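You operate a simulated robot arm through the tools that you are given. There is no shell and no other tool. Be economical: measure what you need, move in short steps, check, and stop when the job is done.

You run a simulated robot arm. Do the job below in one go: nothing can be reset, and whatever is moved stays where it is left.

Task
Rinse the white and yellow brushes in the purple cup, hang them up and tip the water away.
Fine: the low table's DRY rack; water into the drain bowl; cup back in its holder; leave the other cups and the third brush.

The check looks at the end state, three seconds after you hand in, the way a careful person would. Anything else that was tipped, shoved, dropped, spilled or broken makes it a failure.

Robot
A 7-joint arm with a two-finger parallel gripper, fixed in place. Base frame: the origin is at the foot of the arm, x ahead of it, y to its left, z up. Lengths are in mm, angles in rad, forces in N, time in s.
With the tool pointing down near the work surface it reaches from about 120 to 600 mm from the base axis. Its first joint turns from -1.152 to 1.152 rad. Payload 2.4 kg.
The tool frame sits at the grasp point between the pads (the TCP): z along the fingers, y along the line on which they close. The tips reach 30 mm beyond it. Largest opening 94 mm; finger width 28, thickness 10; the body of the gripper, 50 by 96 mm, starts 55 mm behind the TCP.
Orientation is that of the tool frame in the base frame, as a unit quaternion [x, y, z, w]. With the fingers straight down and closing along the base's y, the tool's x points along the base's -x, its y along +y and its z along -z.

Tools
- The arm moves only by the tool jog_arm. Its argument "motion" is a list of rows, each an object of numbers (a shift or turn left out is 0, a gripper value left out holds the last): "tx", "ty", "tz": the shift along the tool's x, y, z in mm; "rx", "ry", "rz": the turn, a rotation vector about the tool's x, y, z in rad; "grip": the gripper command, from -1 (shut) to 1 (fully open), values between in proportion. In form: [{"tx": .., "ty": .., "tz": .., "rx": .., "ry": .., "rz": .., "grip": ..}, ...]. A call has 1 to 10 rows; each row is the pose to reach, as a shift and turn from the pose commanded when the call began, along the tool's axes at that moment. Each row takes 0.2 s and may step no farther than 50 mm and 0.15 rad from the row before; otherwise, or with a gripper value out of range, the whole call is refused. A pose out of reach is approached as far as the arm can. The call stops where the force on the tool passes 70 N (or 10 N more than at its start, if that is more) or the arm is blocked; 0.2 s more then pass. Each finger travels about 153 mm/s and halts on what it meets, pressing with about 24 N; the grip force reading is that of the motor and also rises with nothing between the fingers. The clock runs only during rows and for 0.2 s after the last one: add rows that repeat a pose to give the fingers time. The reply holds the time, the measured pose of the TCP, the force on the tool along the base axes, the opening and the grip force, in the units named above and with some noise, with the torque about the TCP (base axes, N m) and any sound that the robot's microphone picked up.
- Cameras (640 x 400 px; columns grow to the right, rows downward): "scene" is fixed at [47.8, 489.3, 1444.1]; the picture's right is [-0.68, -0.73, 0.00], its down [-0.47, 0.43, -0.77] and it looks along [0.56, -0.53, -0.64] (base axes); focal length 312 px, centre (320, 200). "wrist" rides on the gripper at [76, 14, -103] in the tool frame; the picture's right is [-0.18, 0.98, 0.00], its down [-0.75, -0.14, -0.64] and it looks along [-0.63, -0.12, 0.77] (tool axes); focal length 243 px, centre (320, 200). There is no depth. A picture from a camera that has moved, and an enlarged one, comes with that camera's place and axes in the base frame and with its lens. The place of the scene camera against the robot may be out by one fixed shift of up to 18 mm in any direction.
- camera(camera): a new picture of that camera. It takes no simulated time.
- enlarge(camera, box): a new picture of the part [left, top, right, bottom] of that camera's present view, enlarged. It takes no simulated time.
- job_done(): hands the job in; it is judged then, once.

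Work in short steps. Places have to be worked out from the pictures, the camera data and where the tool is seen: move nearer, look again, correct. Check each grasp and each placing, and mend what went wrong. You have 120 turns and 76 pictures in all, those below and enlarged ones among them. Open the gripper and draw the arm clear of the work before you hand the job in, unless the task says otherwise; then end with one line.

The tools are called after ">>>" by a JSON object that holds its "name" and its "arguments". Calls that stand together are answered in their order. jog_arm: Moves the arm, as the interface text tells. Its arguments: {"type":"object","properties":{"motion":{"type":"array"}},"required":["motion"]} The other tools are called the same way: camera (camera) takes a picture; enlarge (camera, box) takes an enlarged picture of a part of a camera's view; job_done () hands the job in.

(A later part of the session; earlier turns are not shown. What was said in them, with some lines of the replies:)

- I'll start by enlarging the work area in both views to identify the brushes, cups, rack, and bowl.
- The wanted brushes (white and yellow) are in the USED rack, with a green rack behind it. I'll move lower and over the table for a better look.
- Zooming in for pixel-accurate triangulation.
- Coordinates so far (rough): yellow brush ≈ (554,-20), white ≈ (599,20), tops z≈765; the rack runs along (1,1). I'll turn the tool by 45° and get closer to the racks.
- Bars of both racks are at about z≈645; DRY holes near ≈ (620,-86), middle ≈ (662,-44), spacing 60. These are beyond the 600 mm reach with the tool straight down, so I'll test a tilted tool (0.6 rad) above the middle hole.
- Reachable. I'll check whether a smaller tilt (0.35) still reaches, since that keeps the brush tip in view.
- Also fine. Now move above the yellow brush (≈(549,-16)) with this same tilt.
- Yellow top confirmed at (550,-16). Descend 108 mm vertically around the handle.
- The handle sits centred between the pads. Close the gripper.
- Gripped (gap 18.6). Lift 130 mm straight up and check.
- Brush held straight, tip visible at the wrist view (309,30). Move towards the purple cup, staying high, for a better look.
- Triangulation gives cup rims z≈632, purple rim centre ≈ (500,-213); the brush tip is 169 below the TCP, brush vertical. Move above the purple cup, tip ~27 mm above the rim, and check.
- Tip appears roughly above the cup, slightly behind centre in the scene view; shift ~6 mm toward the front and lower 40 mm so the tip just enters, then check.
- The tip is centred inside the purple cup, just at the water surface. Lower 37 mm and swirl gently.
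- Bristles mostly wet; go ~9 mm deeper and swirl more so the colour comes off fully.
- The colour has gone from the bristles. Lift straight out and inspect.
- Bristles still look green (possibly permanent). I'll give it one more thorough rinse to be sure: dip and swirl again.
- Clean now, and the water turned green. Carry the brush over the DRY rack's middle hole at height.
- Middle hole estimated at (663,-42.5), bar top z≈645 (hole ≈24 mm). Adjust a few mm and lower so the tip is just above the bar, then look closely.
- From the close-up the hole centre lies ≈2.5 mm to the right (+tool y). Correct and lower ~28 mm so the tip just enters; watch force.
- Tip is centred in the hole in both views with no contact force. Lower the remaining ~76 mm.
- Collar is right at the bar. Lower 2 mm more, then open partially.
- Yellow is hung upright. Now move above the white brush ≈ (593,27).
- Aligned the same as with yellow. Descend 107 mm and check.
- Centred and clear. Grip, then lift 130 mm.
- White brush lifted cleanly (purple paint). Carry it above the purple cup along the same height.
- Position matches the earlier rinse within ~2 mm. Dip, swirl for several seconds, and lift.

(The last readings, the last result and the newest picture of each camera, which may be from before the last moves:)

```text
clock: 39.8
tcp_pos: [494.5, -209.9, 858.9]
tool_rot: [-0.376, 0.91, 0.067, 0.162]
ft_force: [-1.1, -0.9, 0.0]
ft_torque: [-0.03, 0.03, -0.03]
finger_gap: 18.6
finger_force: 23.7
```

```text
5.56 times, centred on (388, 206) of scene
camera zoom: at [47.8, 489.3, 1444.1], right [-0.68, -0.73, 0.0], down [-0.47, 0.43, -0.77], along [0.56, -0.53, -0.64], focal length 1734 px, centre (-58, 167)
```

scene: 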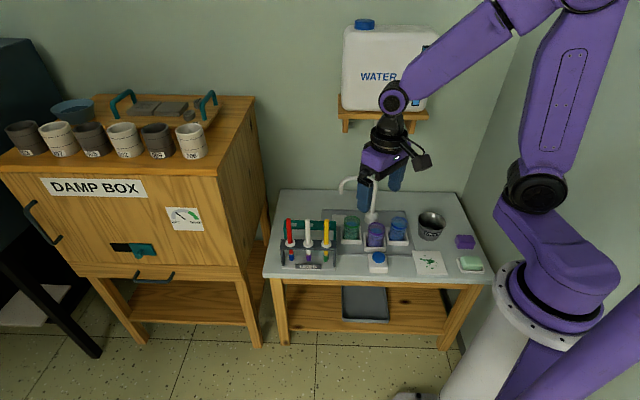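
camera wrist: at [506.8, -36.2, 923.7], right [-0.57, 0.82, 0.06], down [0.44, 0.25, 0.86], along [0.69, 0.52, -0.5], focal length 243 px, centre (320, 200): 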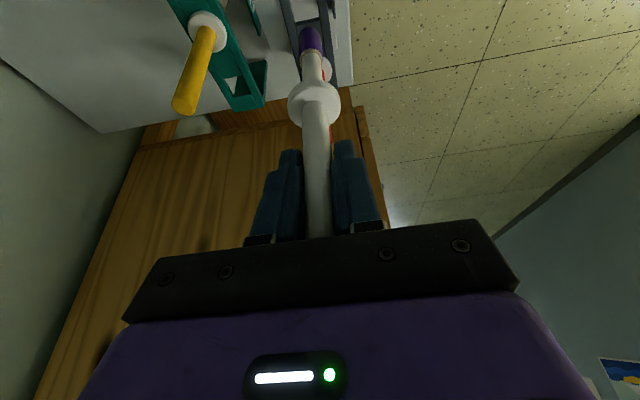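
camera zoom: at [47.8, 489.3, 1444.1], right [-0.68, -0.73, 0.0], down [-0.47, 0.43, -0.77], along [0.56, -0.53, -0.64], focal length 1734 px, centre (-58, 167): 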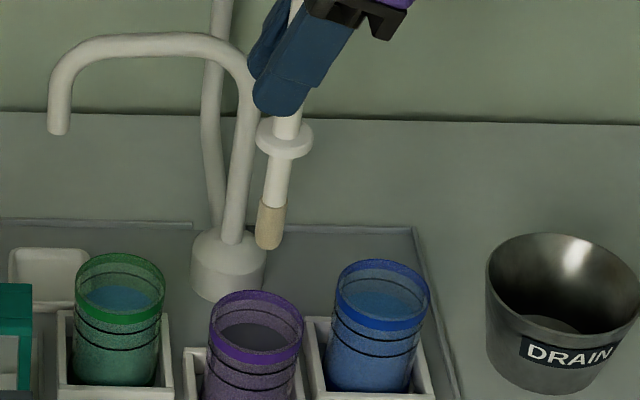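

White brush is clean too. Carry it above the near DRY hole ≈ (618,-82), tip about 17 mm above the bar.

>>> {"name": "jog_arm", "arguments": {"motion": [{"tx": -41.8, "ty": 0.7, "tz": 15.3}, {"tx": -83.5, "ty": 1.5, "tz": 30.5}, {"tx": -125.3, "ty": 2.2, "tz": 45.8}, {"tx": -167.1, "ty": 3, "tz": 61.1}, {"tx": -157.5, "ty": 3, "tz": 87.4}, {"tx": -157.5, "ty": 3, "tz": 87.4}]}}

>>> {"name": "enlarge", "arguments": {"camera": "wrist", "box": [270, 0, 370, 100]}}

>>> {"name": "enlarge", "arguments": {"camera": "scene", "box": [270, 205, 350, 265]}}

```text
clock: 41.2
tcp_pos: [616.1, -83.5, 829.8]
tool_rot: [-0.377, 0.91, 0.066, 0.162]
ft_force: [0.6, 0.5, -1.1]
ft_torque: [0.01, 0.01, 0.01]
finger_gap: 18.5
finger_force: 24.3
```

```text
4.00 times, centred on (320, 50) of wrist
camera zoom: at [530.9, -148.9, 899.8], right [-0.57, 0.82, 0.06], down [0.44, 0.25, 0.86], along [0.69, 0.52, -0.5], focal length 970 px, centre (320, 800)
```

zoom: 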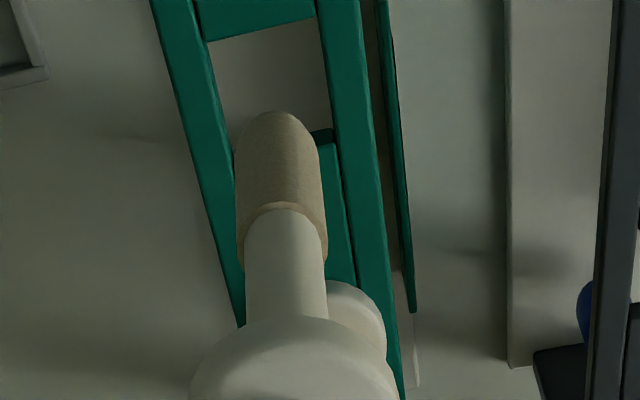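

```text
6.67 times, centred on (310, 235) of scene
camera zoom: at [47.8, 489.3, 1444.1], right [-0.68, -0.73, 0.0], down [-0.47, 0.43, -0.77], along [0.56, -0.53, -0.64], focal length 2080 px, centre (387, -33)
```

zoom: 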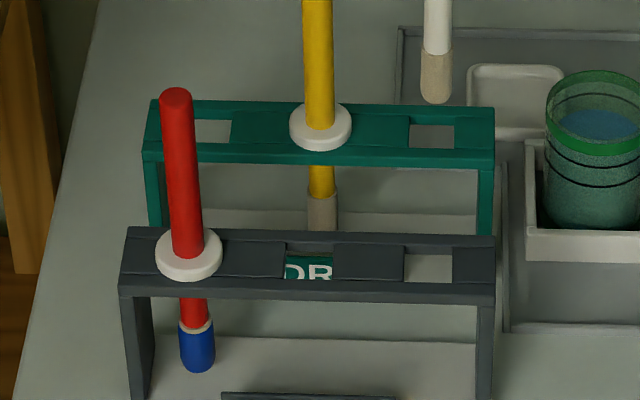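

Near-hole alignment: shift +2.3 mm along the rack and −0.8 mm in tool y, then lower 28 mm and check.

>>> {"name": "jog_arm", "arguments": {"motion": [{"tx": -2.2, "ty": -0.8, "tz": 0.8}, {"tx": 2.6, "ty": -0.8, "tz": 13.9}, {"tx": 7.4, "ty": -0.8, "tz": 27.1}, {"tx": 7.4, "ty": -0.8, "tz": 27.1}]}}

>>> {"name": "enlarge", "arguments": {"camera": "wrist", "box": [270, 0, 370, 100]}}

>>> {"name": "enlarge", "arguments": {"camera": "scene", "box": [270, 205, 350, 265]}}

```text
clock: 42.2
tcp_pos: [620.2, -81.6, 802.8]
tool_rot: [-0.377, 0.91, 0.066, 0.162]
ft_force: [-0.3, 0.2, -0.9]
ft_torque: [0.01, 0.02, -0.01]
finger_gap: 19.0
finger_force: 24.2
```

```text
4.00 times, centred on (320, 50) of wrist
camera zoom: at [534.2, -147.8, 873.6], right [-0.57, 0.82, 0.06], down [0.44, 0.25, 0.86], along [0.69, 0.52, -0.5], focal length 970 px, centre (320, 800)
```

zoom: 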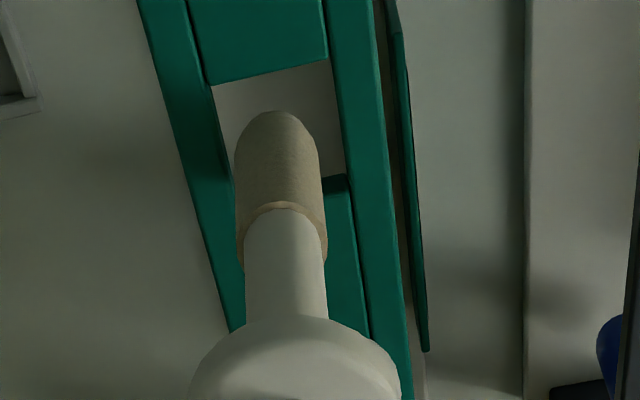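

```text
6.67 times, centred on (310, 235) of scene
camera zoom: at [47.8, 489.3, 1444.1], right [-0.68, -0.73, 0.0], down [-0.47, 0.43, -0.77], along [0.56, -0.53, -0.64], focal length 2080 px, centre (387, -33)
```

zoom: 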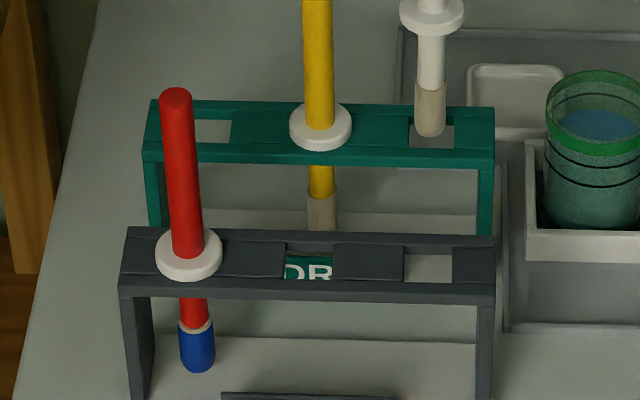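

Centred. Lower the remaining ~78 mm, then release and retreat up.

>>> {"name": "jog_arm", "arguments": {"motion": [{"tx": 7, "ty": 0.7, "tz": 17.7}, {"tx": 13.5, "ty": 0.7, "tz": 35.5}, {"tx": 20, "ty": 0.7, "tz": 53.3}, {"tx": 26.8, "ty": 0.7, "tz": 71.9}]}}

>>> {"name": "enlarge", "arguments": {"camera": "scene", "box": [270, 205, 350, 265]}}

```text
clock: 43.2
tcp_pos: [619.5, -81.4, 725.7]
tool_rot: [-0.377, 0.91, 0.066, 0.161]
ft_force: [-0.2, -0.1, -0.6]
ft_torque: [-0.01, 0.02, -0.03]
finger_gap: 18.5
finger_force: 24.4
```

```text
6.67 times, centred on (310, 235) of scene
camera zoom: at [47.8, 489.3, 1444.1], right [-0.68, -0.73, 0.0], down [-0.47, 0.43, -0.77], along [0.56, -0.53, -0.64], focal length 2080 px, centre (387, -33)
```

zoom: 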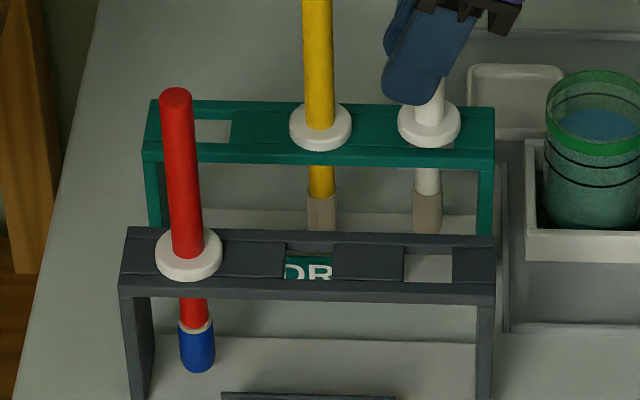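

Collar a couple of mm above the bar; lower 3 mm, release, retreat up.

>>> {"name": "jog_arm", "arguments": {"motion": [{"tx": 1, "tz": 2.8}, {"tx": 1, "tz": 2.8, "grip": 0.1}, {"tx": 1, "tz": 2.8, "grip": 0.1}]}}

>>> {"name": "jog_arm", "arguments": {"motion": [{"tx": -12, "tz": -32.9}, {"tx": -24, "tz": -65.7}, {"tx": -36, "tz": -98.6}, {"tx": -48, "tz": -131.5}]}}

>>> {"name": "enlarge", "arguments": {"camera": "scene", "box": [270, 190, 470, 290]}}

>>> {"name": "camera", "arguments": {"camera": "wrist"}}

```text
clock: 44.0
tcp_pos: [619.4, -82.9, 722.0]
tool_rot: [-0.377, 0.91, 0.066, 0.161]
ft_force: [0.5, -0.2, -0.4]
ft_torque: [-0.01, 0.04, 0.01]
finger_gap: 51.5
finger_force: 0.1
```

```text
clock: 45.0
tcp_pos: [618.9, -80.7, 862.0]
tool_rot: [-0.376, 0.91, 0.066, 0.161]
ft_force: [-0.3, 0.2, -0.2]
ft_torque: [0.03, -0.02, -0.02]
finger_gap: 51.8
finger_force: 0.0
```

```text
3.20 times, centred on (370, 240) of scene
camera zoom: at [47.8, 489.3, 1444.1], right [-0.68, -0.73, 0.0], down [-0.47, 0.43, -0.77], along [0.56, -0.53, -0.64], focal length 999 px, centre (160, 72)
```

zoom: 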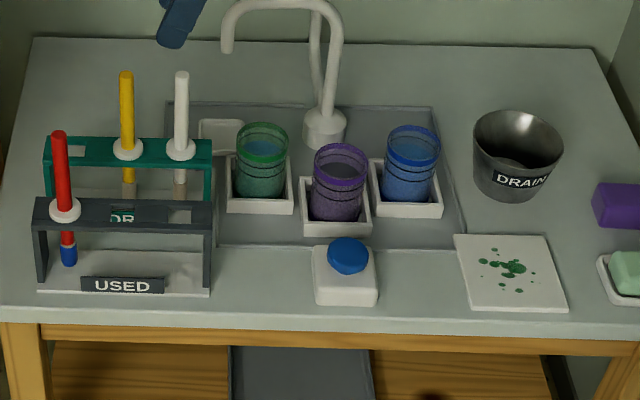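

```text
30 pictures are left
camera wrist: at [532.6, -145.1, 933.5], right [-0.57, 0.82, 0.06], down [0.44, 0.25, 0.86], along [0.69, 0.52, -0.5], focal length 243 px, centre (320, 200)
```

wrist: 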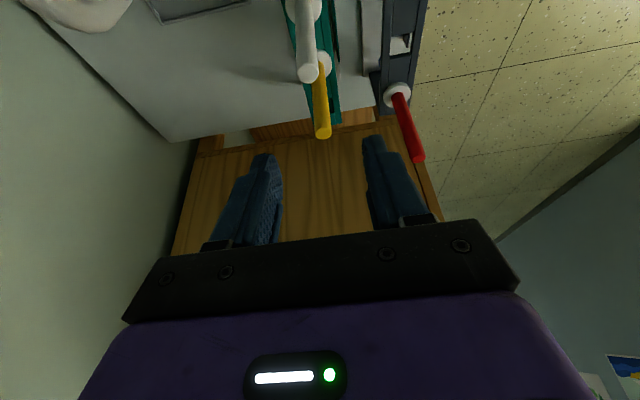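

Both brushes hang properly. Next the cup: go above it with the tool vertical, closing axis still across the cup row.

>>> {"name": "jog_arm", "arguments": {"motion": [{"tx": 36.4, "ty": -0.7, "tz": -12.3, "ry": 0.05}, {"tx": 72.8, "ty": -1.4, "tz": -24.6, "ry": 0.15, "grip": 1}, {"tx": 109.2, "ty": -2.1, "tz": -36.9, "ry": 0.25}, {"tx": 145.6, "ty": -2.8, "tz": -40, "ry": 0.35}, {"tx": 181.8, "ty": -3.5, "tz": -23.8, "ry": 0.35}, {"tx": 181.8, "ty": -3.5, "tz": -23.8, "ry": 0.35}]}}

>>> {"name": "camera", "arguments": {"camera": "wrist"}}

```text
clock: 46.4
tcp_pos: [494.2, -212.1, 823.5]
tool_rot: [-0.383, 0.924, -0.001, 0.0]
ft_force: [-0.1, 0.0, -0.9]
ft_torque: [0.02, 0.01, 0.02]
finger_gap: 93.8
finger_force: 0.1
```

```text
29 pictures are left
camera wrist: at [429.3, -255.5, 926.0], right [-0.56, 0.83, 0.0], down [0.63, 0.43, 0.64], along [0.53, 0.36, -0.77], focal length 243 px, centre (320, 200)
```

wrist: 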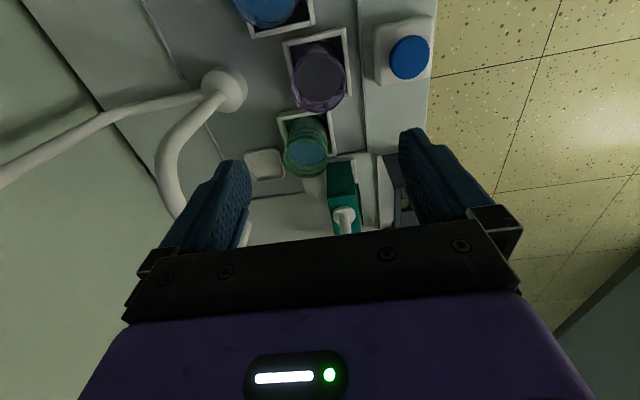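

Purple rim centre measured (494,-211). Before grasping, I'll go over the drain bowl empty to locate it and rehearse the pouring tilt.

>>> {"name": "jog_arm", "arguments": {"motion": [{"tx": 41, "ty": -8, "tz": -7}, {"tx": 82, "ty": -16, "tz": -14}, {"tx": 123, "ty": -24, "tz": -21}, {"tx": 164, "ty": -31, "tz": -27}, {"tx": 164, "ty": -31, "tz": -27}]}}

>>> {"name": "camera", "arguments": {"camera": "wrist"}}

```text
clock: 47.6
tcp_pos: [401.0, -349.9, 847.2]
tool_rot: [-0.382, 0.924, 0.0, 0.001]
ft_force: [-1.3, -0.2, 0.1]
ft_torque: [0.02, -0.03, 0.03]
finger_gap: 94.1
finger_force: 0.0
```

```text
28 pictures are left
camera wrist: at [336.4, -393.3, 950.8], right [-0.56, 0.83, 0.0], down [0.63, 0.43, 0.64], along [0.53, 0.36, -0.77], focal length 243 px, centre (320, 200)
```

wrist: 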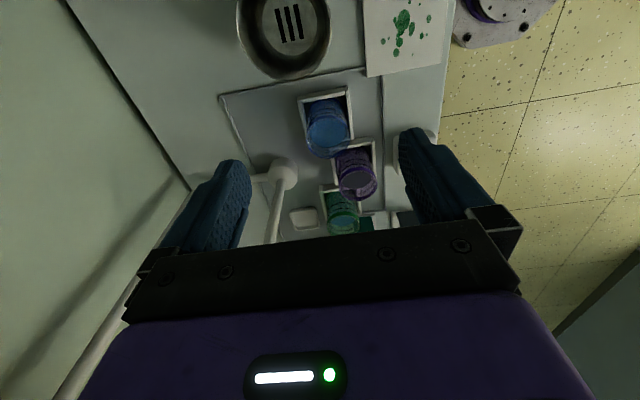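

Drain bowl centre ≈ (379,-412). Rehearse: TCP to (367,-424,760), then tilt the tool's z toward tool +x (camera up) and see if the arm can follow.

>>> {"name": "jog_arm", "arguments": {"motion": [{"tx": 25, "ty": -9, "tz": 29}, {"tx": 50, "ty": -19, "tz": 58}, {"tx": 76.4, "ty": -28.3, "tz": 87}, {"tx": 76.4, "ty": -28.3, "tz": 87}]}}

>>> {"name": "jog_arm", "arguments": {"motion": [{"ry": 0.15}, {"ry": 0.3}, {"ry": 0.45}, {"ry": 0.6}, {"ry": 0.75}, {"ry": 0.9}, {"ry": 1.05}, {"ry": 1.2}, {"ry": 1.2}]}}

>>> {"name": "camera", "arguments": {"camera": "scene"}}

```text
clock: 48.6
tcp_pos: [366.4, -421.1, 762.9]
tool_rot: [-0.383, 0.924, -0.001, 0.002]
ft_force: [-0.2, 0.3, -0.1]
ft_torque: [0.03, -0.01, -0.02]
finger_gap: 94.1
finger_force: 0.0
```

```text
clock: 50.6
tcp_pos: [367.2, -423.9, 762.3]
tool_rot: [-0.316, 0.762, -0.218, -0.521]
ft_force: [-0.3, -1.4, 0.2]
ft_torque: [-0.05, 0.02, -0.01]
finger_gap: 94.1
finger_force: 0.1
```

```text
27 pictures are left
```

scene: 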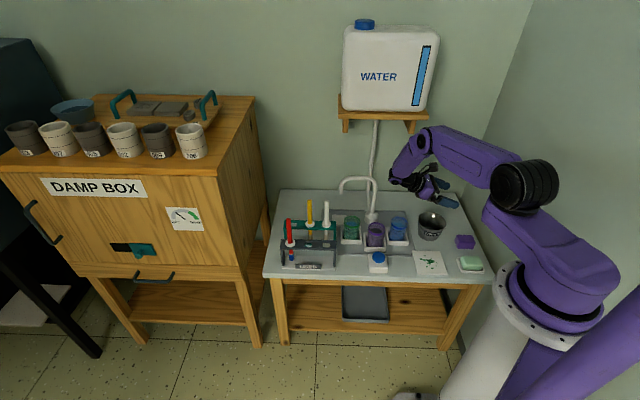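

The tilt works to 1.2 rad with good clearance. Continue rehearsal to 1.9 rad.

>>> {"name": "jog_arm", "arguments": {"motion": [{"ry": 0.15}, {"ry": 0.3}, {"ry": 0.45}, {"ry": 0.6}, {"ry": 0.7}, {"ry": 0.7}]}}

>>> {"name": "enlarge", "arguments": {"camera": "scene", "box": [320, 120, 500, 270]}}

```text
clock: 52.0
tcp_pos: [335.1, -389.8, 804.2]
tool_rot: [0.221, -0.537, 0.311, 0.752]
ft_force: [-0.7, 0.0, 0.6]
ft_torque: [0.01, -0.01, 0.02]
finger_gap: 94.1
finger_force: 0.1
out of reach, approached as far as the arm can: row 2, 3, 4, 5, 6
```

```text
2.67 times, centred on (410, 195) of scene
camera zoom: at [47.7, 489.3, 1444.1], right [-0.68, -0.73, 0.0], down [-0.47, 0.43, -0.77], along [0.56, -0.53, -0.64], focal length 832 px, centre (80, 213)
```

zoom: 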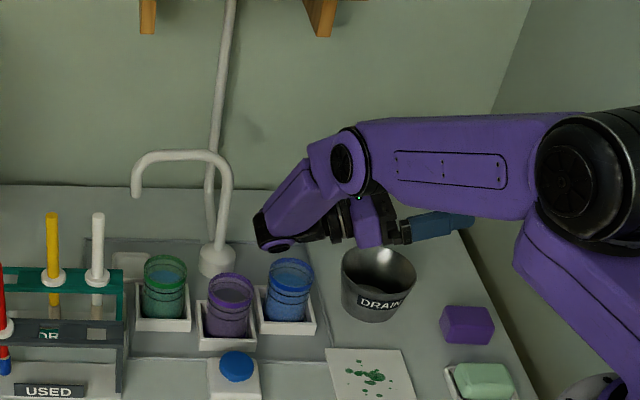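

Out of reach beyond ~1.4 rad, as the wrist gets too far out. I'll back out, then try with the tool yawed ~50° so the wrist stays nearer the base.

>>> {"name": "jog_arm", "arguments": {"motion": [{"ry": -0.15}, {"ry": -0.3}, {"ry": -0.45}, {"ry": -0.6}, {"ry": -0.7}, {"ry": -0.7}]}}

```text
clock: 53.4
tcp_pos: [336.1, -393.9, 801.9]
tool_rot: [-0.315, 0.764, -0.215, -0.521]
ft_force: [0.3, -0.6, -0.2]
ft_torque: [-0.03, 0.01, 0.03]
finger_gap: 94.2
finger_force: 0.0
```

>>> {"name": "jog_arm", "arguments": {"motion": [{"ry": -0.15}, {"ry": -0.3}, {"ry": -0.45}, {"ry": -0.6}, {"ry": -0.75}, {"ry": -0.9}, {"ry": -1.05}, {"ry": -1.2}, {"ry": -1.2}]}}

>>> {"name": "jog_arm", "arguments": {"motion": [{"ty": -10, "rz": -0.15}, {"ty": -20, "rz": -0.3}, {"ty": -30, "rz": -0.45}, {"ty": -35, "rz": -0.6}, {"ty": -35, "rz": -0.75}, {"ty": -35, "rz": -0.87}, {"ty": -35, "rz": -0.87}]}}

```text
clock: 55.4
tcp_pos: [335.9, -395.6, 801.8]
tool_rot: [-0.383, 0.924, -0.003, 0.002]
ft_force: [0.7, 0.6, -0.5]
ft_torque: [0.02, -0.02, 0.01]
finger_gap: 94.0
finger_force: 0.1
```

```text
clock: 57.0
tcp_pos: [360.7, -418.7, 802.6]
tool_rot: [0.737, -0.676, 0.001, -0.001]
ft_force: [-0.1, -0.4, 0.3]
ft_torque: [-0.02, 0.0, 0.0]
finger_gap: 94.2
finger_force: 0.2
```

Yaw is fine. Rehearse the tilt again in this yaw.

>>> {"name": "jog_arm", "arguments": {"motion": [{"tx": 8, "ty": 8, "ry": 0.15}, {"tx": 16, "ty": 18, "ry": 0.3}, {"tx": 16, "ty": 18, "ry": 0.45}, {"tx": 16, "ty": 18, "ry": 0.6}, {"tx": 16, "ty": 18, "ry": 0.75}, {"tx": 16, "ty": 18, "ry": 0.9}, {"tx": 16, "ty": 18, "ry": 1.05}, {"tx": 16, "ty": 18, "ry": 1.2}, {"tx": 16, "ty": 18, "ry": 1.35}, {"tx": 16, "ty": 18, "ry": 1.5}]}}

>>> {"name": "jog_arm", "arguments": {"motion": [{"ry": 0.15}, {"ry": 0.3}, {"ry": 0.4}, {"ry": 0.4}]}}

>>> {"name": "enlarge", "arguments": {"camera": "scene", "box": [320, 120, 500, 270]}}

```text
clock: 59.2
tcp_pos: [345.7, -436.9, 802.5]
tool_rot: [0.537, -0.495, 0.503, 0.462]
ft_force: [0.7, 0.2, 0.3]
ft_torque: [-0.01, 0.01, 0.0]
finger_gap: 94.0
finger_force: 0.0
```

```text
clock: 60.2
tcp_pos: [344.5, -436.6, 803.2]
tool_rot: [0.427, -0.394, 0.6, 0.55]
ft_force: [0.1, 0.7, -0.8]
ft_torque: [-0.02, 0.03, -0.03]
finger_gap: 93.9
finger_force: 0.1
```

```text
2.67 times, centred on (410, 195) of scene
camera zoom: at [47.8, 489.3, 1444.1], right [-0.68, -0.73, 0.0], down [-0.47, 0.43, -0.77], along [0.56, -0.53, -0.64], focal length 832 px, centre (80, 213)
```

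zoom: 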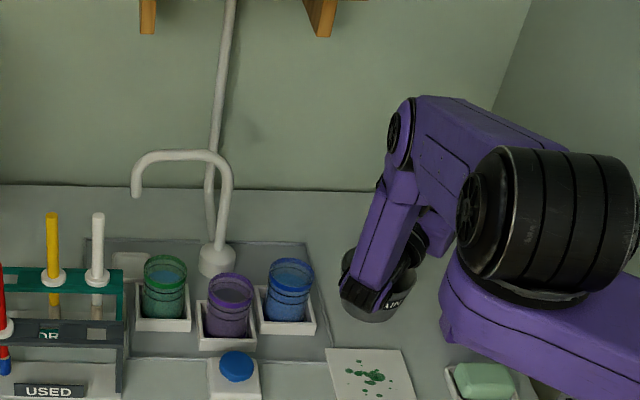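

The tilt reaches 1.9 rad with clearance. Return to vertical, yaw back, and go above the purple cup.

>>> {"name": "jog_arm", "arguments": {"motion": [{"ry": -0.15}, {"ry": -0.3}, {"ry": -0.45}, {"ry": -0.6}, {"ry": -0.75}, {"ry": -0.9}, {"ry": -1.05}, {"ry": -1.2}, {"ry": -1.35}, {"ry": -1.5}]}}

>>> {"name": "jog_arm", "arguments": {"motion": [{"ry": -0.15}, {"ry": -0.3}, {"ry": -0.4}, {"ry": -0.4}]}}

```text
clock: 62.4
tcp_pos: [345.8, -437.3, 802.9]
tool_rot: [0.722, -0.663, 0.147, 0.133]
ft_force: [-1.0, -0.1, -0.1]
ft_torque: [-0.01, -0.05, -0.02]
finger_gap: 94.0
finger_force: 0.0
```

```text
clock: 63.4
tcp_pos: [344.7, -438.0, 801.7]
tool_rot: [0.737, -0.676, 0.0, 0.0]
ft_force: [-0.2, 0.6, 0.5]
ft_torque: [0.03, -0.02, -0.04]
finger_gap: 94.0
finger_force: 0.1
```

>>> {"name": "jog_arm", "arguments": {"motion": [{"tx": -35.5, "ty": -28.1, "tz": 10, "rz": 0.145}, {"tx": -71, "ty": -56.1, "tz": 20, "rz": 0.29}, {"tx": -106.4, "ty": -84.2, "tz": 31, "rz": 0.435}, {"tx": -141.9, "ty": -112.3, "tz": 41, "rz": 0.58}, {"tx": -177.3, "ty": -140.3, "tz": 52, "rz": 0.725}, {"tx": -212.8, "ty": -168.4, "tz": 62, "rz": 0.87}, {"tx": -212.8, "ty": -168.4, "tz": 62, "rz": 0.87}]}}

>>> {"name": "camera", "arguments": {"camera": "wrist"}}

>>> {"name": "enlarge", "arguments": {"camera": "scene", "box": [320, 170, 440, 260]}}

```text
clock: 65.0
tcp_pos: [494.9, -207.9, 740.9]
tool_rot: [-0.382, 0.924, -0.001, 0.001]
ft_force: [0.5, 0.4, 0.1]
ft_torque: [-0.02, 0.0, -0.02]
finger_gap: 93.8
finger_force: 0.1
```

```text
24 pictures are left
camera wrist: at [430.4, -251.9, 843.7], right [-0.56, 0.83, 0.0], down [0.63, 0.43, 0.64], along [0.53, 0.36, -0.77], focal length 243 px, centre (320, 200)
```

wrist: 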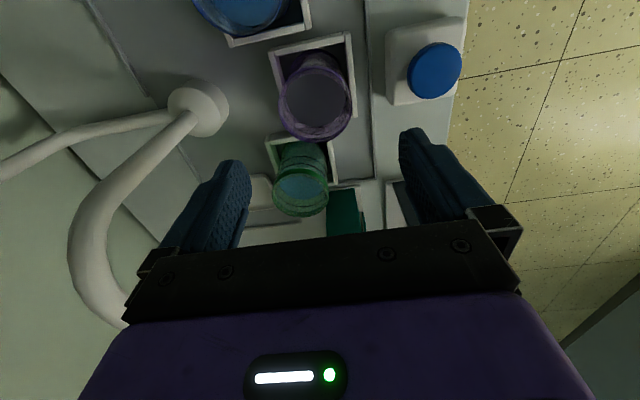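

```text
4.44 times, centred on (380, 215) of scene
camera zoom: at [47.7, 489.3, 1444.1], right [-0.68, -0.73, 0.0], down [-0.47, 0.43, -0.77], along [0.56, -0.53, -0.64], focal length 1387 px, centre (53, 133)
```

zoom: 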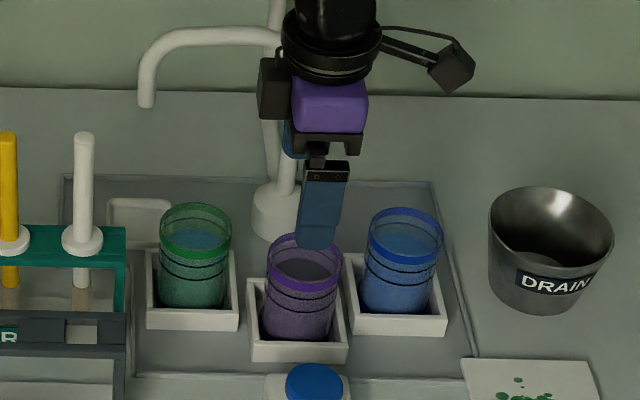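

Small correction (−3 mm tool y, +4 mm tool x), then descend to TCP z≈621 so the fingertips stay above the holder's wall.

>>> {"name": "jog_arm", "arguments": {"motion": [{"tx": 4, "ty": -3, "tz": 0}, {"tx": 4, "ty": -3, "tz": 40}, {"tx": 4, "ty": -3, "tz": 75}, {"tx": 4, "ty": -3, "tz": 75}]}}

>>> {"name": "camera", "arguments": {"camera": "wrist"}}

>>> {"name": "enlarge", "arguments": {"camera": "scene", "box": [320, 170, 440, 260]}}

```text
clock: 66.0
tcp_pos: [493.4, -213.6, 667.0]
tool_rot: [-0.383, 0.924, -0.001, 0.001]
ft_force: [-0.6, -0.3, -0.9]
ft_torque: [0.0, 0.03, 0.0]
finger_gap: 93.8
finger_force: 0.0
```

```text
22 pictures are left
camera wrist: at [428.6, -256.6, 769.7], right [-0.56, 0.83, 0.0], down [0.63, 0.43, 0.64], along [0.53, 0.36, -0.77], focal length 243 px, centre (320, 200)
```

wrist: 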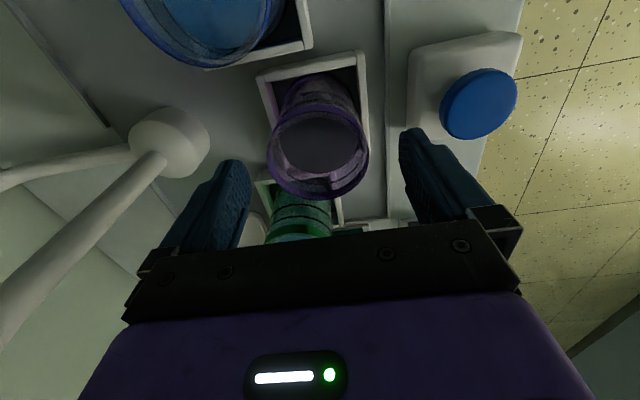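

```text
4.44 times, centred on (380, 215) of scene
camera zoom: at [47.8, 489.3, 1444.1], right [-0.68, -0.73, 0.0], down [-0.47, 0.43, -0.77], along [0.56, -0.53, -0.64], focal length 1387 px, centre (53, 133)
```

zoom: 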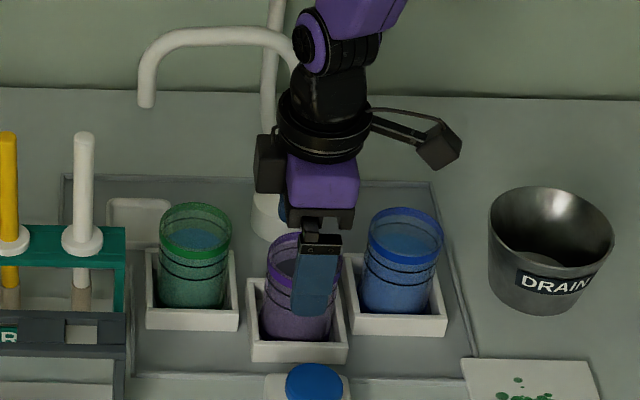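

Well centred, rim ≈ z 635. Descend the last 46 mm.

>>> {"name": "jog_arm", "arguments": {"motion": [{"tz": 23}, {"tz": 45}, {"tz": 45}]}}

>>> {"name": "camera", "arguments": {"camera": "wrist"}}

>>> {"name": "enlarge", "arguments": {"camera": "scene", "box": [330, 190, 430, 265]}}

```text
clock: 66.8
tcp_pos: [493.7, -215.7, 620.1]
tool_rot: [-0.383, 0.924, 0.0, 0.002]
ft_force: [0.8, -0.7, 0.0]
ft_torque: [-0.01, 0.01, -0.01]
finger_gap: 94.2
finger_force: 0.2
```

```text
20 pictures are left
camera wrist: at [428.8, -258.9, 724.0], right [-0.56, 0.83, 0.0], down [0.63, 0.43, 0.64], along [0.53, 0.36, -0.77], focal length 243 px, centre (320, 200)
```

wrist: 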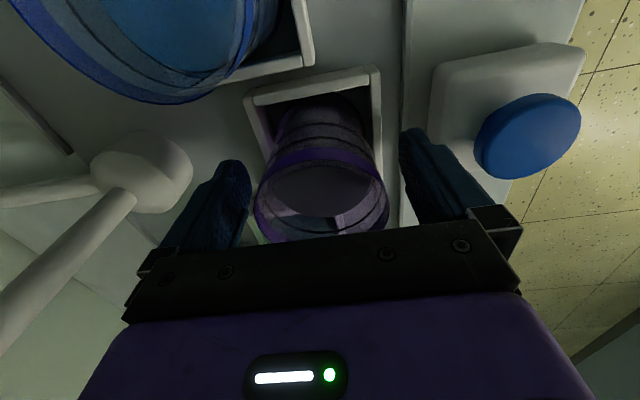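

```text
5.33 times, centred on (380, 228) of scene
camera zoom: at [47.8, 489.3, 1444.1], right [-0.68, -0.73, 0.0], down [-0.47, 0.43, -0.77], along [0.56, -0.53, -0.64], focal length 1664 px, centre (0, 53)
```

zoom: 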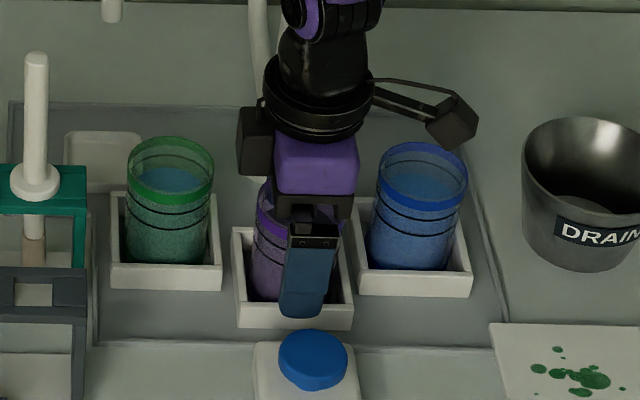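

Fingers straddle the cup. Close gently to a ~47 mm command so they stop on the cup wall.

>>> {"name": "jog_arm", "arguments": {"motion": [{"grip": 0.5}, {"grip": 0.2}, {"grip": 0}, {"grip": 0}]}}

>>> {"name": "enlarge", "arguments": {"camera": "scene", "box": [330, 190, 430, 265]}}

```text
clock: 67.8
tcp_pos: [493.5, -215.9, 621.1]
tool_rot: [-0.383, 0.924, 0.0, 0.0]
ft_force: [0.0, 0.2, 0.2]
ft_torque: [0.06, 0.04, -0.03]
finger_gap: 57.8
finger_force: 23.7
```

```text
5.33 times, centred on (380, 228) of scene
camera zoom: at [47.7, 489.3, 1444.1], right [-0.68, -0.73, 0.0], down [-0.46, 0.43, -0.77], along [0.56, -0.53, -0.64], focal length 1664 px, centre (0, 53)
```

zoom: 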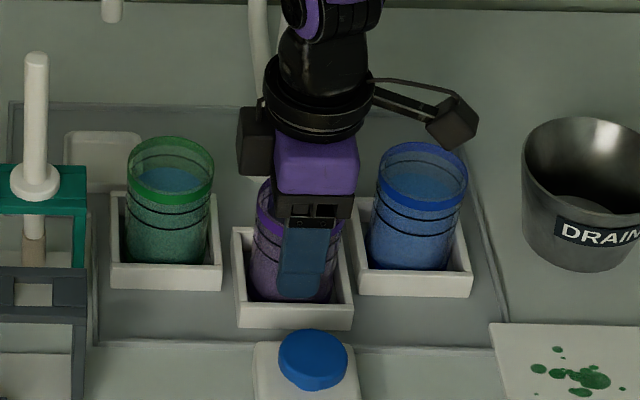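

Cup gripped (gap 57.8, 23.7 N). Lift slowly straight up.

>>> {"name": "jog_arm", "arguments": {"motion": [{"tz": -5, "grip": 0}, {"tz": -15}, {"tz": -28}, {"tz": -43}, {"tz": -58}, {"tz": -73}, {"tz": -88}, {"tz": -101}, {"tz": -110}, {"tz": -113}]}}

>>> {"name": "enlarge", "arguments": {"camera": "scene", "box": [330, 160, 450, 260]}}

```text
clock: 70.0
tcp_pos: [493.5, -215.4, 733.2]
tool_rot: [-0.382, 0.924, -0.001, 0.0]
ft_force: [0.4, 0.7, -2.0]
ft_torque: [0.0, -0.01, -0.01]
finger_gap: 57.9
finger_force: 24.1
```

```text
4.00 times, centred on (390, 210) of scene
camera zoom: at [47.8, 489.3, 1444.1], right [-0.68, -0.73, 0.0], down [-0.47, 0.43, -0.77], along [0.56, -0.53, -0.64], focal length 1248 px, centre (40, 160)
```

zoom: 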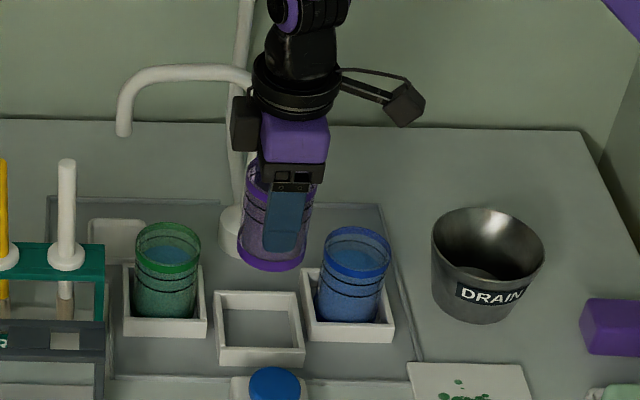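

Cup is lifted upright. Carry it smoothly to the drain bowl, rising and yawing −0.87 rad as rehearsed.

>>> {"name": "jog_arm", "arguments": {"motion": [{"tx": 9.4, "ty": -3, "tz": -8, "rz": -0.035}, {"tx": 28.2, "ty": -9.1, "tz": -18, "rz": -0.104}, {"tx": 54, "ty": -17.4, "tz": -28, "rz": -0.2}, {"tx": 84.5, "ty": -27.3, "tz": -36, "rz": -0.313}, {"tx": 117.4, "ty": -37.9, "tz": -42, "rz": -0.435}, {"tx": 150.3, "ty": -48.4, "tz": -47, "rz": -0.557}, {"tx": 180.8, "ty": -58.3, "tz": -47, "rz": -0.67}, {"tx": 206.6, "ty": -66.6, "tz": -47, "rz": -0.766}, {"tx": 225.4, "ty": -72.7, "tz": -47, "rz": -0.835}, {"tx": 234.8, "ty": -75.7, "tz": -47, "rz": -0.87}]}}

>>> {"name": "camera", "arguments": {"camera": "wrist"}}

>>> {"name": "enlarge", "arguments": {"camera": "scene", "box": [370, 150, 490, 250]}}

```text
clock: 72.2
tcp_pos: [380.9, -436.0, 780.2]
tool_rot: [0.737, -0.676, 0.0, 0.0]
ft_force: [0.4, 0.3, -1.1]
ft_torque: [-0.03, 0.0, 0.02]
finger_gap: 57.8
finger_force: 24.2
```

```text
16 pictures are left
camera wrist: at [371.8, -512.6, 883.6], right [-1.0, 0.1, 0.0], down [0.08, 0.76, 0.64], along [0.06, 0.64, -0.77], focal length 243 px, centre (320, 200)
```

wrist: 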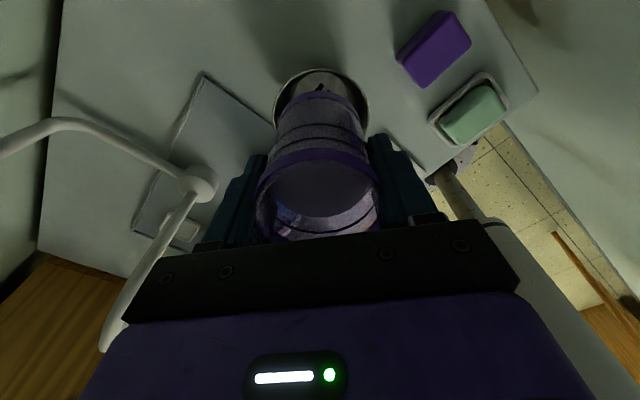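

```text
4.00 times, centred on (430, 200) of scene
camera zoom: at [47.8, 489.3, 1444.1], right [-0.68, -0.73, 0.0], down [-0.47, 0.43, -0.77], along [0.56, -0.53, -0.64], focal length 1248 px, centre (-120, 200)
```

zoom: 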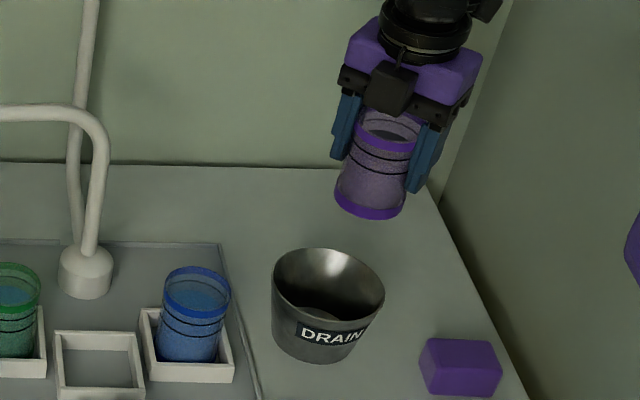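

Lip will fall within the bowl through the tilt (lip y −405→−427, bowl −461…−360). Tilt slowly to pour.

>>> {"name": "jog_arm", "arguments": {"motion": [{"ry": 0.08}, {"ry": 0.16}, {"ry": 0.24}, {"ry": 0.32}, {"ry": 0.4}, {"ry": 0.48}, {"ry": 0.56}, {"ry": 0.64}, {"ry": 0.72}, {"ry": 0.8}]}}

>>> {"name": "enlarge", "arguments": {"camera": "scene", "box": [370, 150, 490, 250]}}

```text
clock: 74.4
tcp_pos: [380.8, -435.0, 780.9]
tool_rot: [0.677, -0.623, 0.289, 0.264]
ft_force: [0.6, 0.4, -1.5]
ft_torque: [0.02, 0.01, -0.01]
finger_gap: 58.0
finger_force: 24.1
```

```text
4.00 times, centred on (430, 200) of scene
camera zoom: at [47.8, 489.3, 1444.1], right [-0.68, -0.73, 0.0], down [-0.47, 0.43, -0.77], along [0.56, -0.53, -0.64], focal length 1248 px, centre (-120, 200)
```

zoom: 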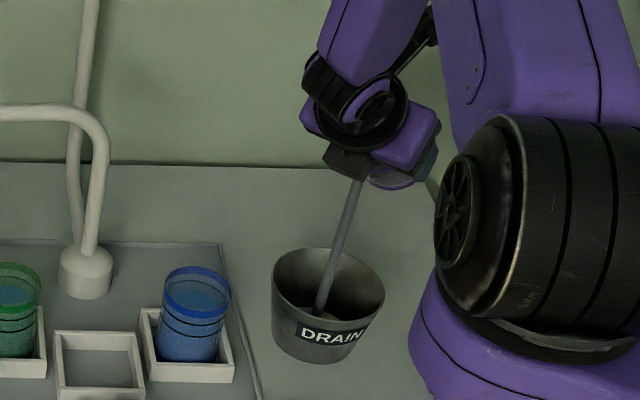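

A stream is landing squarely in the bowl. Continue tilting slowly.

>>> {"name": "jog_arm", "arguments": {"motion": [{"ry": 0.06}, {"ry": 0.12}, {"ry": 0.18}, {"ry": 0.24}, {"ry": 0.3}, {"ry": 0.38}, {"ry": 0.46}, {"ry": 0.54}, {"ry": 0.62}, {"ry": 0.7}]}}

>>> {"name": "jog_arm", "arguments": {"motion": [{"ry": 0.1}, {"ry": 0.2}, {"ry": 0.3}, {"ry": 0.4}, {"ry": 0.4}, {"ry": 0.4}, {"ry": 0.4}, {"ry": 0.4}]}}

>>> {"name": "enlarge", "arguments": {"camera": "scene", "box": [370, 150, 490, 250]}}

>>> {"name": "camera", "arguments": {"camera": "wrist"}}

```text
clock: 76.6
tcp_pos: [381.1, -435.3, 781.0]
tool_rot: [0.537, -0.495, 0.503, 0.462]
ft_force: [-0.2, 0.0, -0.4]
ft_torque: [0.01, -0.03, 0.03]
finger_gap: 58.0
finger_force: 24.2
```

```text
clock: 78.4
tcp_pos: [382.5, -434.6, 781.7]
tool_rot: [0.428, -0.393, 0.6, 0.55]
ft_force: [-0.1, -0.3, -1.0]
ft_torque: [0.01, 0.0, 0.01]
finger_gap: 57.7
finger_force: 24.3
```

```text
4.00 times, centred on (430, 200) of scene
camera zoom: at [47.8, 489.3, 1444.1], right [-0.68, -0.73, 0.0], down [-0.47, 0.43, -0.77], along [0.56, -0.53, -0.64], focal length 1248 px, centre (-120, 200)
```

zoom: 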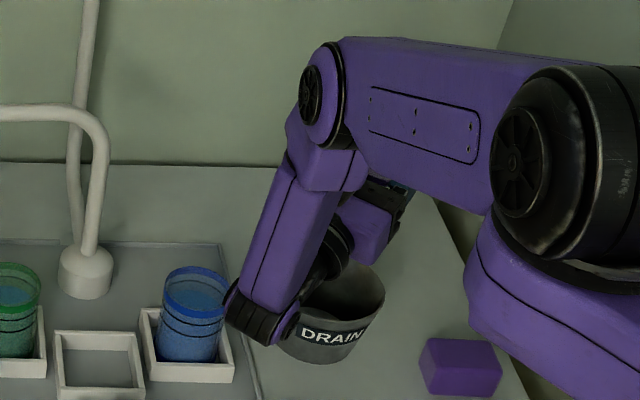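

```text
12 pictures are left
camera wrist: at [356.9, -314.5, 820.6], right [-0.97, -0.14, -0.18], down [0.11, 0.37, -0.92], along [0.2, -0.92, -0.35], focal length 243 px, centre (320, 200)
```

wrist: 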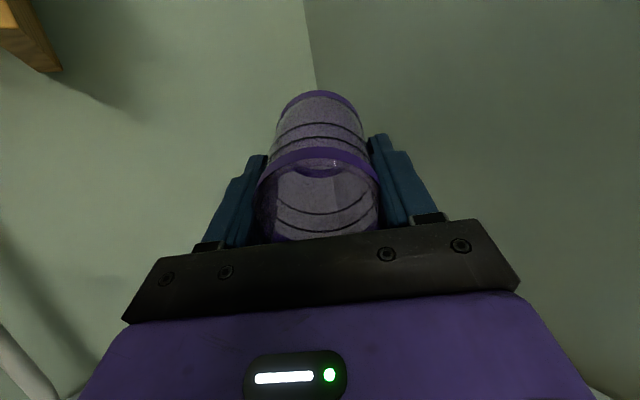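

The cup looks empty and the arm is clear of the bowl and blue cup. Return to upright.

>>> {"name": "jog_arm", "arguments": {"motion": [{"ry": 0}, {"ry": -0.15}, {"ry": -0.3}, {"ry": -0.45}, {"ry": -0.6}, {"ry": -0.75}, {"ry": -0.9}, {"ry": -1.05}, {"ry": -1.2}, {"ry": -1.35}]}}

>>> {"name": "jog_arm", "arguments": {"motion": [{"ry": -0.15}, {"ry": -0.3}, {"ry": -0.45}, {"ry": -0.55}, {"ry": -0.55}]}}

>>> {"name": "enlarge", "arguments": {"camera": "scene", "box": [330, 150, 490, 270]}}

```text
clock: 80.6
tcp_pos: [380.7, -434.4, 780.6]
tool_rot: [0.709, -0.651, 0.2, 0.183]
ft_force: [-0.8, -0.3, 0.0]
ft_torque: [-0.02, 0.0, -0.01]
finger_gap: 57.7
finger_force: 24.0
```

```text
clock: 81.8
tcp_pos: [381.6, -435.4, 780.5]
tool_rot: [0.736, -0.677, 0.001, 0.0]
ft_force: [0.2, -0.5, -0.1]
ft_torque: [0.0, -0.01, -0.02]
finger_gap: 58.0
finger_force: 23.7
```

```text
3.33 times, centred on (410, 210) of scene
camera zoom: at [47.8, 489.3, 1444.1], right [-0.68, -0.73, 0.0], down [-0.47, 0.43, -0.77], along [0.56, -0.53, -0.64], focal length 1040 px, centre (20, 167)
```

zoom: 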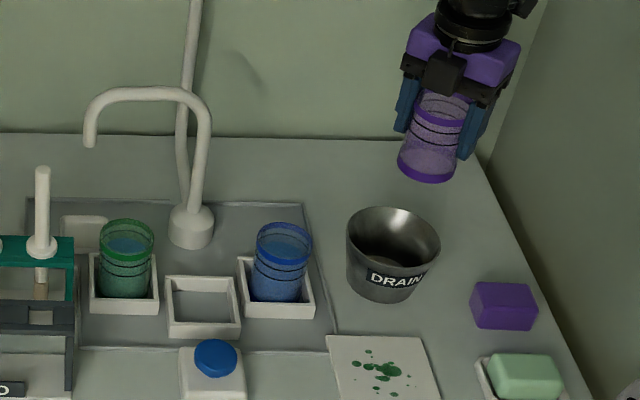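

Cup is empty and nothing spilled. Carry it back above its holder (exact reverse), keeping height until past the blue cup.

>>> {"name": "jog_arm", "arguments": {"motion": [{"tx": -12, "ty": -7.9, "tz": 0, "rz": 0.05}, {"tx": -35, "ty": -22, "tz": 0, "rz": 0.145}, {"tx": -65, "ty": -40.7, "tz": 0, "rz": 0.27}, {"tx": -97, "ty": -60.7, "tz": 0, "rz": 0.4}, {"tx": -129, "ty": -80.7, "tz": 0, "rz": 0.535}, {"tx": -160, "ty": -100, "tz": 0, "rz": 0.665}, {"tx": -185, "ty": -115.8, "tz": 0, "rz": 0.77}, {"tx": -202, "ty": -126.4, "tz": 10, "rz": 0.84}, {"tx": -209.2, "ty": -130.9, "tz": 30, "rz": 0.87}, {"tx": -209.2, "ty": -130.9, "tz": 47, "rz": 0.87}]}}

>>> {"name": "enlarge", "arguments": {"camera": "scene", "box": [330, 160, 450, 260]}}

```text
clock: 84.0
tcp_pos: [493.6, -216.6, 734.0]
tool_rot: [-0.381, 0.925, 0.0, 0.001]
ft_force: [-0.4, 0.5, -1.0]
ft_torque: [0.01, 0.02, -0.03]
finger_gap: 57.8
finger_force: 23.9
```

```text
4.00 times, centred on (390, 210) of scene
camera zoom: at [47.8, 489.3, 1444.1], right [-0.68, -0.73, 0.0], down [-0.47, 0.43, -0.77], along [0.56, -0.53, -0.64], focal length 1248 px, centre (40, 160)
```

zoom: 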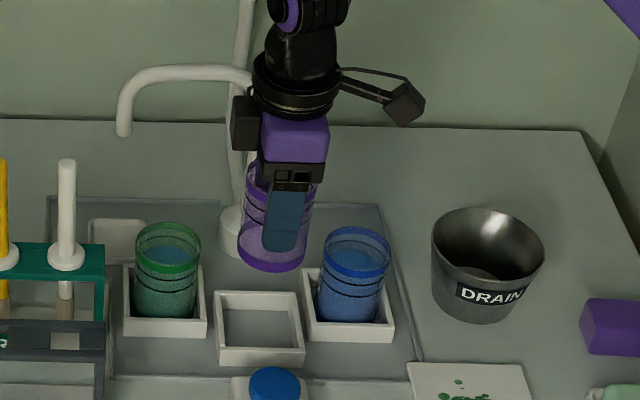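

Same position as when lifted. Lower 112.5 mm straight down, slow at the end.

>>> {"name": "jog_arm", "arguments": {"motion": [{"tz": 18}, {"tz": 38}, {"tz": 58}, {"tz": 76}, {"tz": 90}, {"tz": 100}, {"tz": 107}, {"tz": 111}, {"tz": 112.5}, {"tz": 112.5}]}}

>>> {"name": "enlarge", "arguments": {"camera": "scene", "box": [330, 190, 430, 265]}}

```text
clock: 86.2
tcp_pos: [494.4, -216.3, 622.3]
tool_rot: [-0.383, 0.924, 0.0, 0.001]
ft_force: [-4.6, 3.3, 17.2]
ft_torque: [0.26, 0.3, 0.03]
finger_gap: 57.7
finger_force: 24.0
```

```text
5.33 times, centred on (380, 228) of scene
camera zoom: at [47.4, 489.5, 1444.1], right [-0.68, -0.73, 0.0], down [-0.46, 0.43, -0.77], along [0.56, -0.53, -0.64], focal length 1664 px, centre (0, 53)
```

zoom: 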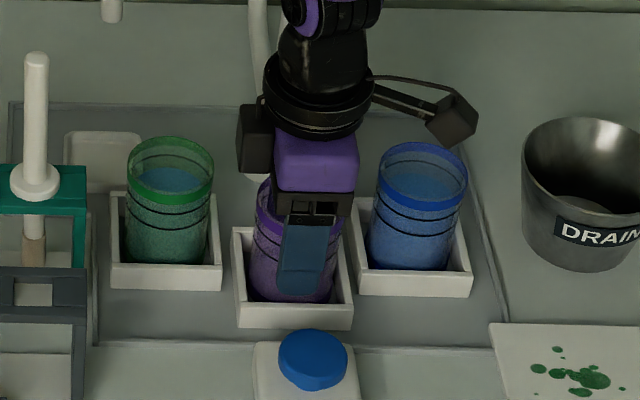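

Seated (17 N contact, same picture as before lifting). Relieve 1.5 mm, then open gradually.

>>> {"name": "jog_arm", "arguments": {"motion": [{"tz": -1.5}, {"tz": -1.5}]}}

>>> {"name": "jog_arm", "arguments": {"motion": [{"grip": 0.3}, {"grip": 0.5}, {"grip": 0.8}, {"grip": 1}, {"grip": 1}]}}

>>> {"name": "camera", "arguments": {"camera": "wrist"}}

```text
clock: 86.8
tcp_pos: [493.4, -216.7, 622.9]
tool_rot: [-0.383, 0.924, 0.0, 0.0]
ft_force: [-0.2, 0.7, -1.5]
ft_torque: [0.01, 0.0, 0.01]
finger_gap: 57.3
finger_force: 24.2
```

```text
clock: 88.0
tcp_pos: [495.8, -216.8, 623.0]
tool_rot: [-0.383, 0.924, 0.0, 0.0]
ft_force: [0.5, -0.1, 0.6]
ft_torque: [0.0, 0.05, 0.0]
finger_gap: 94.1
finger_force: 0.0
```

```text
8 pictures are left
camera wrist: at [429.5, -259.4, 726.1], right [-0.56, 0.83, 0.0], down [0.63, 0.43, 0.64], along [0.53, 0.36, -0.77], focal length 243 px, centre (320, 200)
```

wrist: 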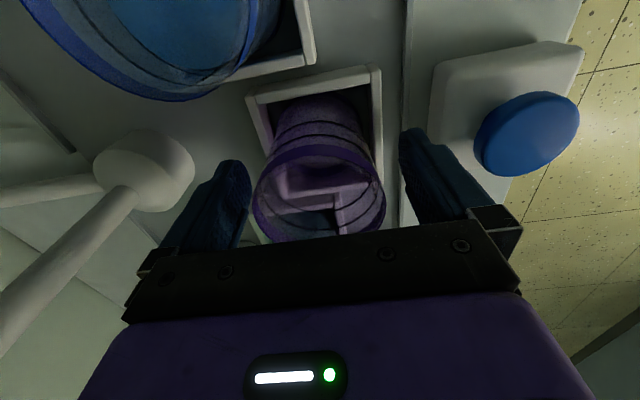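

Cup stands in the holder, upright and free between the fingers. Raise straight up and retreat, then take a final look.

>>> {"name": "jog_arm", "arguments": {"motion": [{"tz": -20}, {"tz": -50}, {"tz": -85}, {"tz": -125}, {"tz": -165}, {"tz": -205}, {"tz": -245}]}}

>>> {"name": "jog_arm", "arguments": {"motion": [{"tx": 40}, {"tx": 80}, {"tx": 120}, {"tx": 160}, {"tx": 160}]}}

>>> {"name": "enlarge", "arguments": {"camera": "scene", "box": [260, 170, 500, 320]}}

>>> {"name": "enlarge", "arguments": {"camera": "scene", "box": [340, 195, 450, 265]}}

```text
clock: 89.6
tcp_pos: [492.3, -214.1, 868.7]
tool_rot: [-0.383, 0.924, 0.0, 0.0]
ft_force: [-0.3, -0.2, -0.8]
ft_torque: [0.0, 0.04, 0.03]
finger_gap: 93.8
finger_force: 0.1
```

```text
clock: 90.8
tcp_pos: [378.9, -328.5, 867.6]
tool_rot: [-0.382, 0.924, -0.001, 0.0]
ft_force: [-0.3, -0.1, 0.0]
ft_torque: [-0.02, 0.0, -0.03]
finger_gap: 93.8
finger_force: 0.1
```

```text
2.67 times, centred on (380, 245) of scene
camera zoom: at [47.8, 489.3, 1444.1], right [-0.68, -0.73, 0.0], down [-0.46, 0.43, -0.77], along [0.56, -0.53, -0.64], focal length 832 px, centre (160, 80)
```

zoom: 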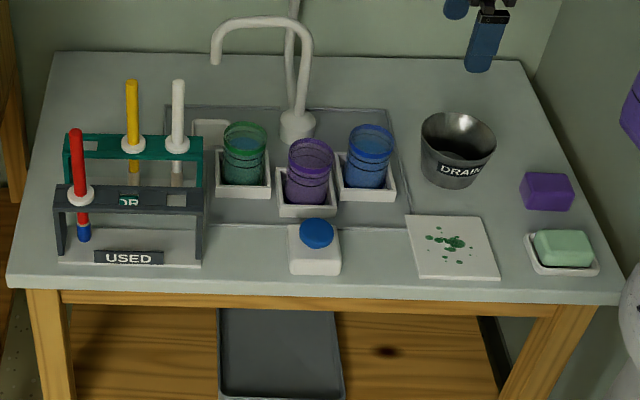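

```text
5.71 times, centred on (395, 230) of scene
camera zoom: at [47.8, 489.3, 1444.1], right [-0.68, -0.73, 0.0], down [-0.46, 0.43, -0.77], along [0.56, -0.53, -0.64], focal length 1783 px, centre (-109, 29)
```

zoom: 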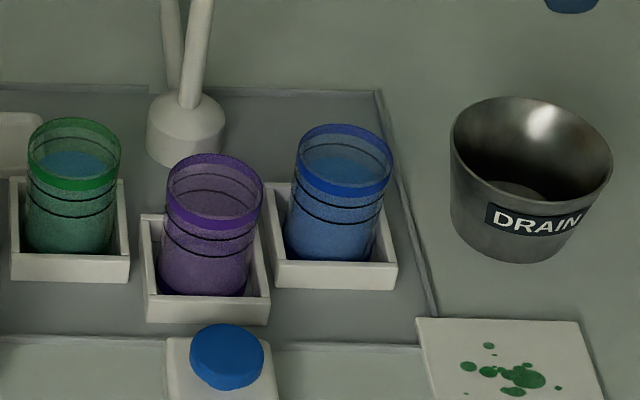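

Final view: both brushes are clean and in the DRY rack. The empty purple cup is upright in its holder, the rest is untouched, and the arm is clear with the gripper open. Handing in.

>>> {"name": "job_done", "arguments": {}}

```text
The job is handed in.
```

The white and yellow brushes are rinsed and hanging in the DRY rack, the water is in the drain bowl, and the empty purple cup is back in its holder.
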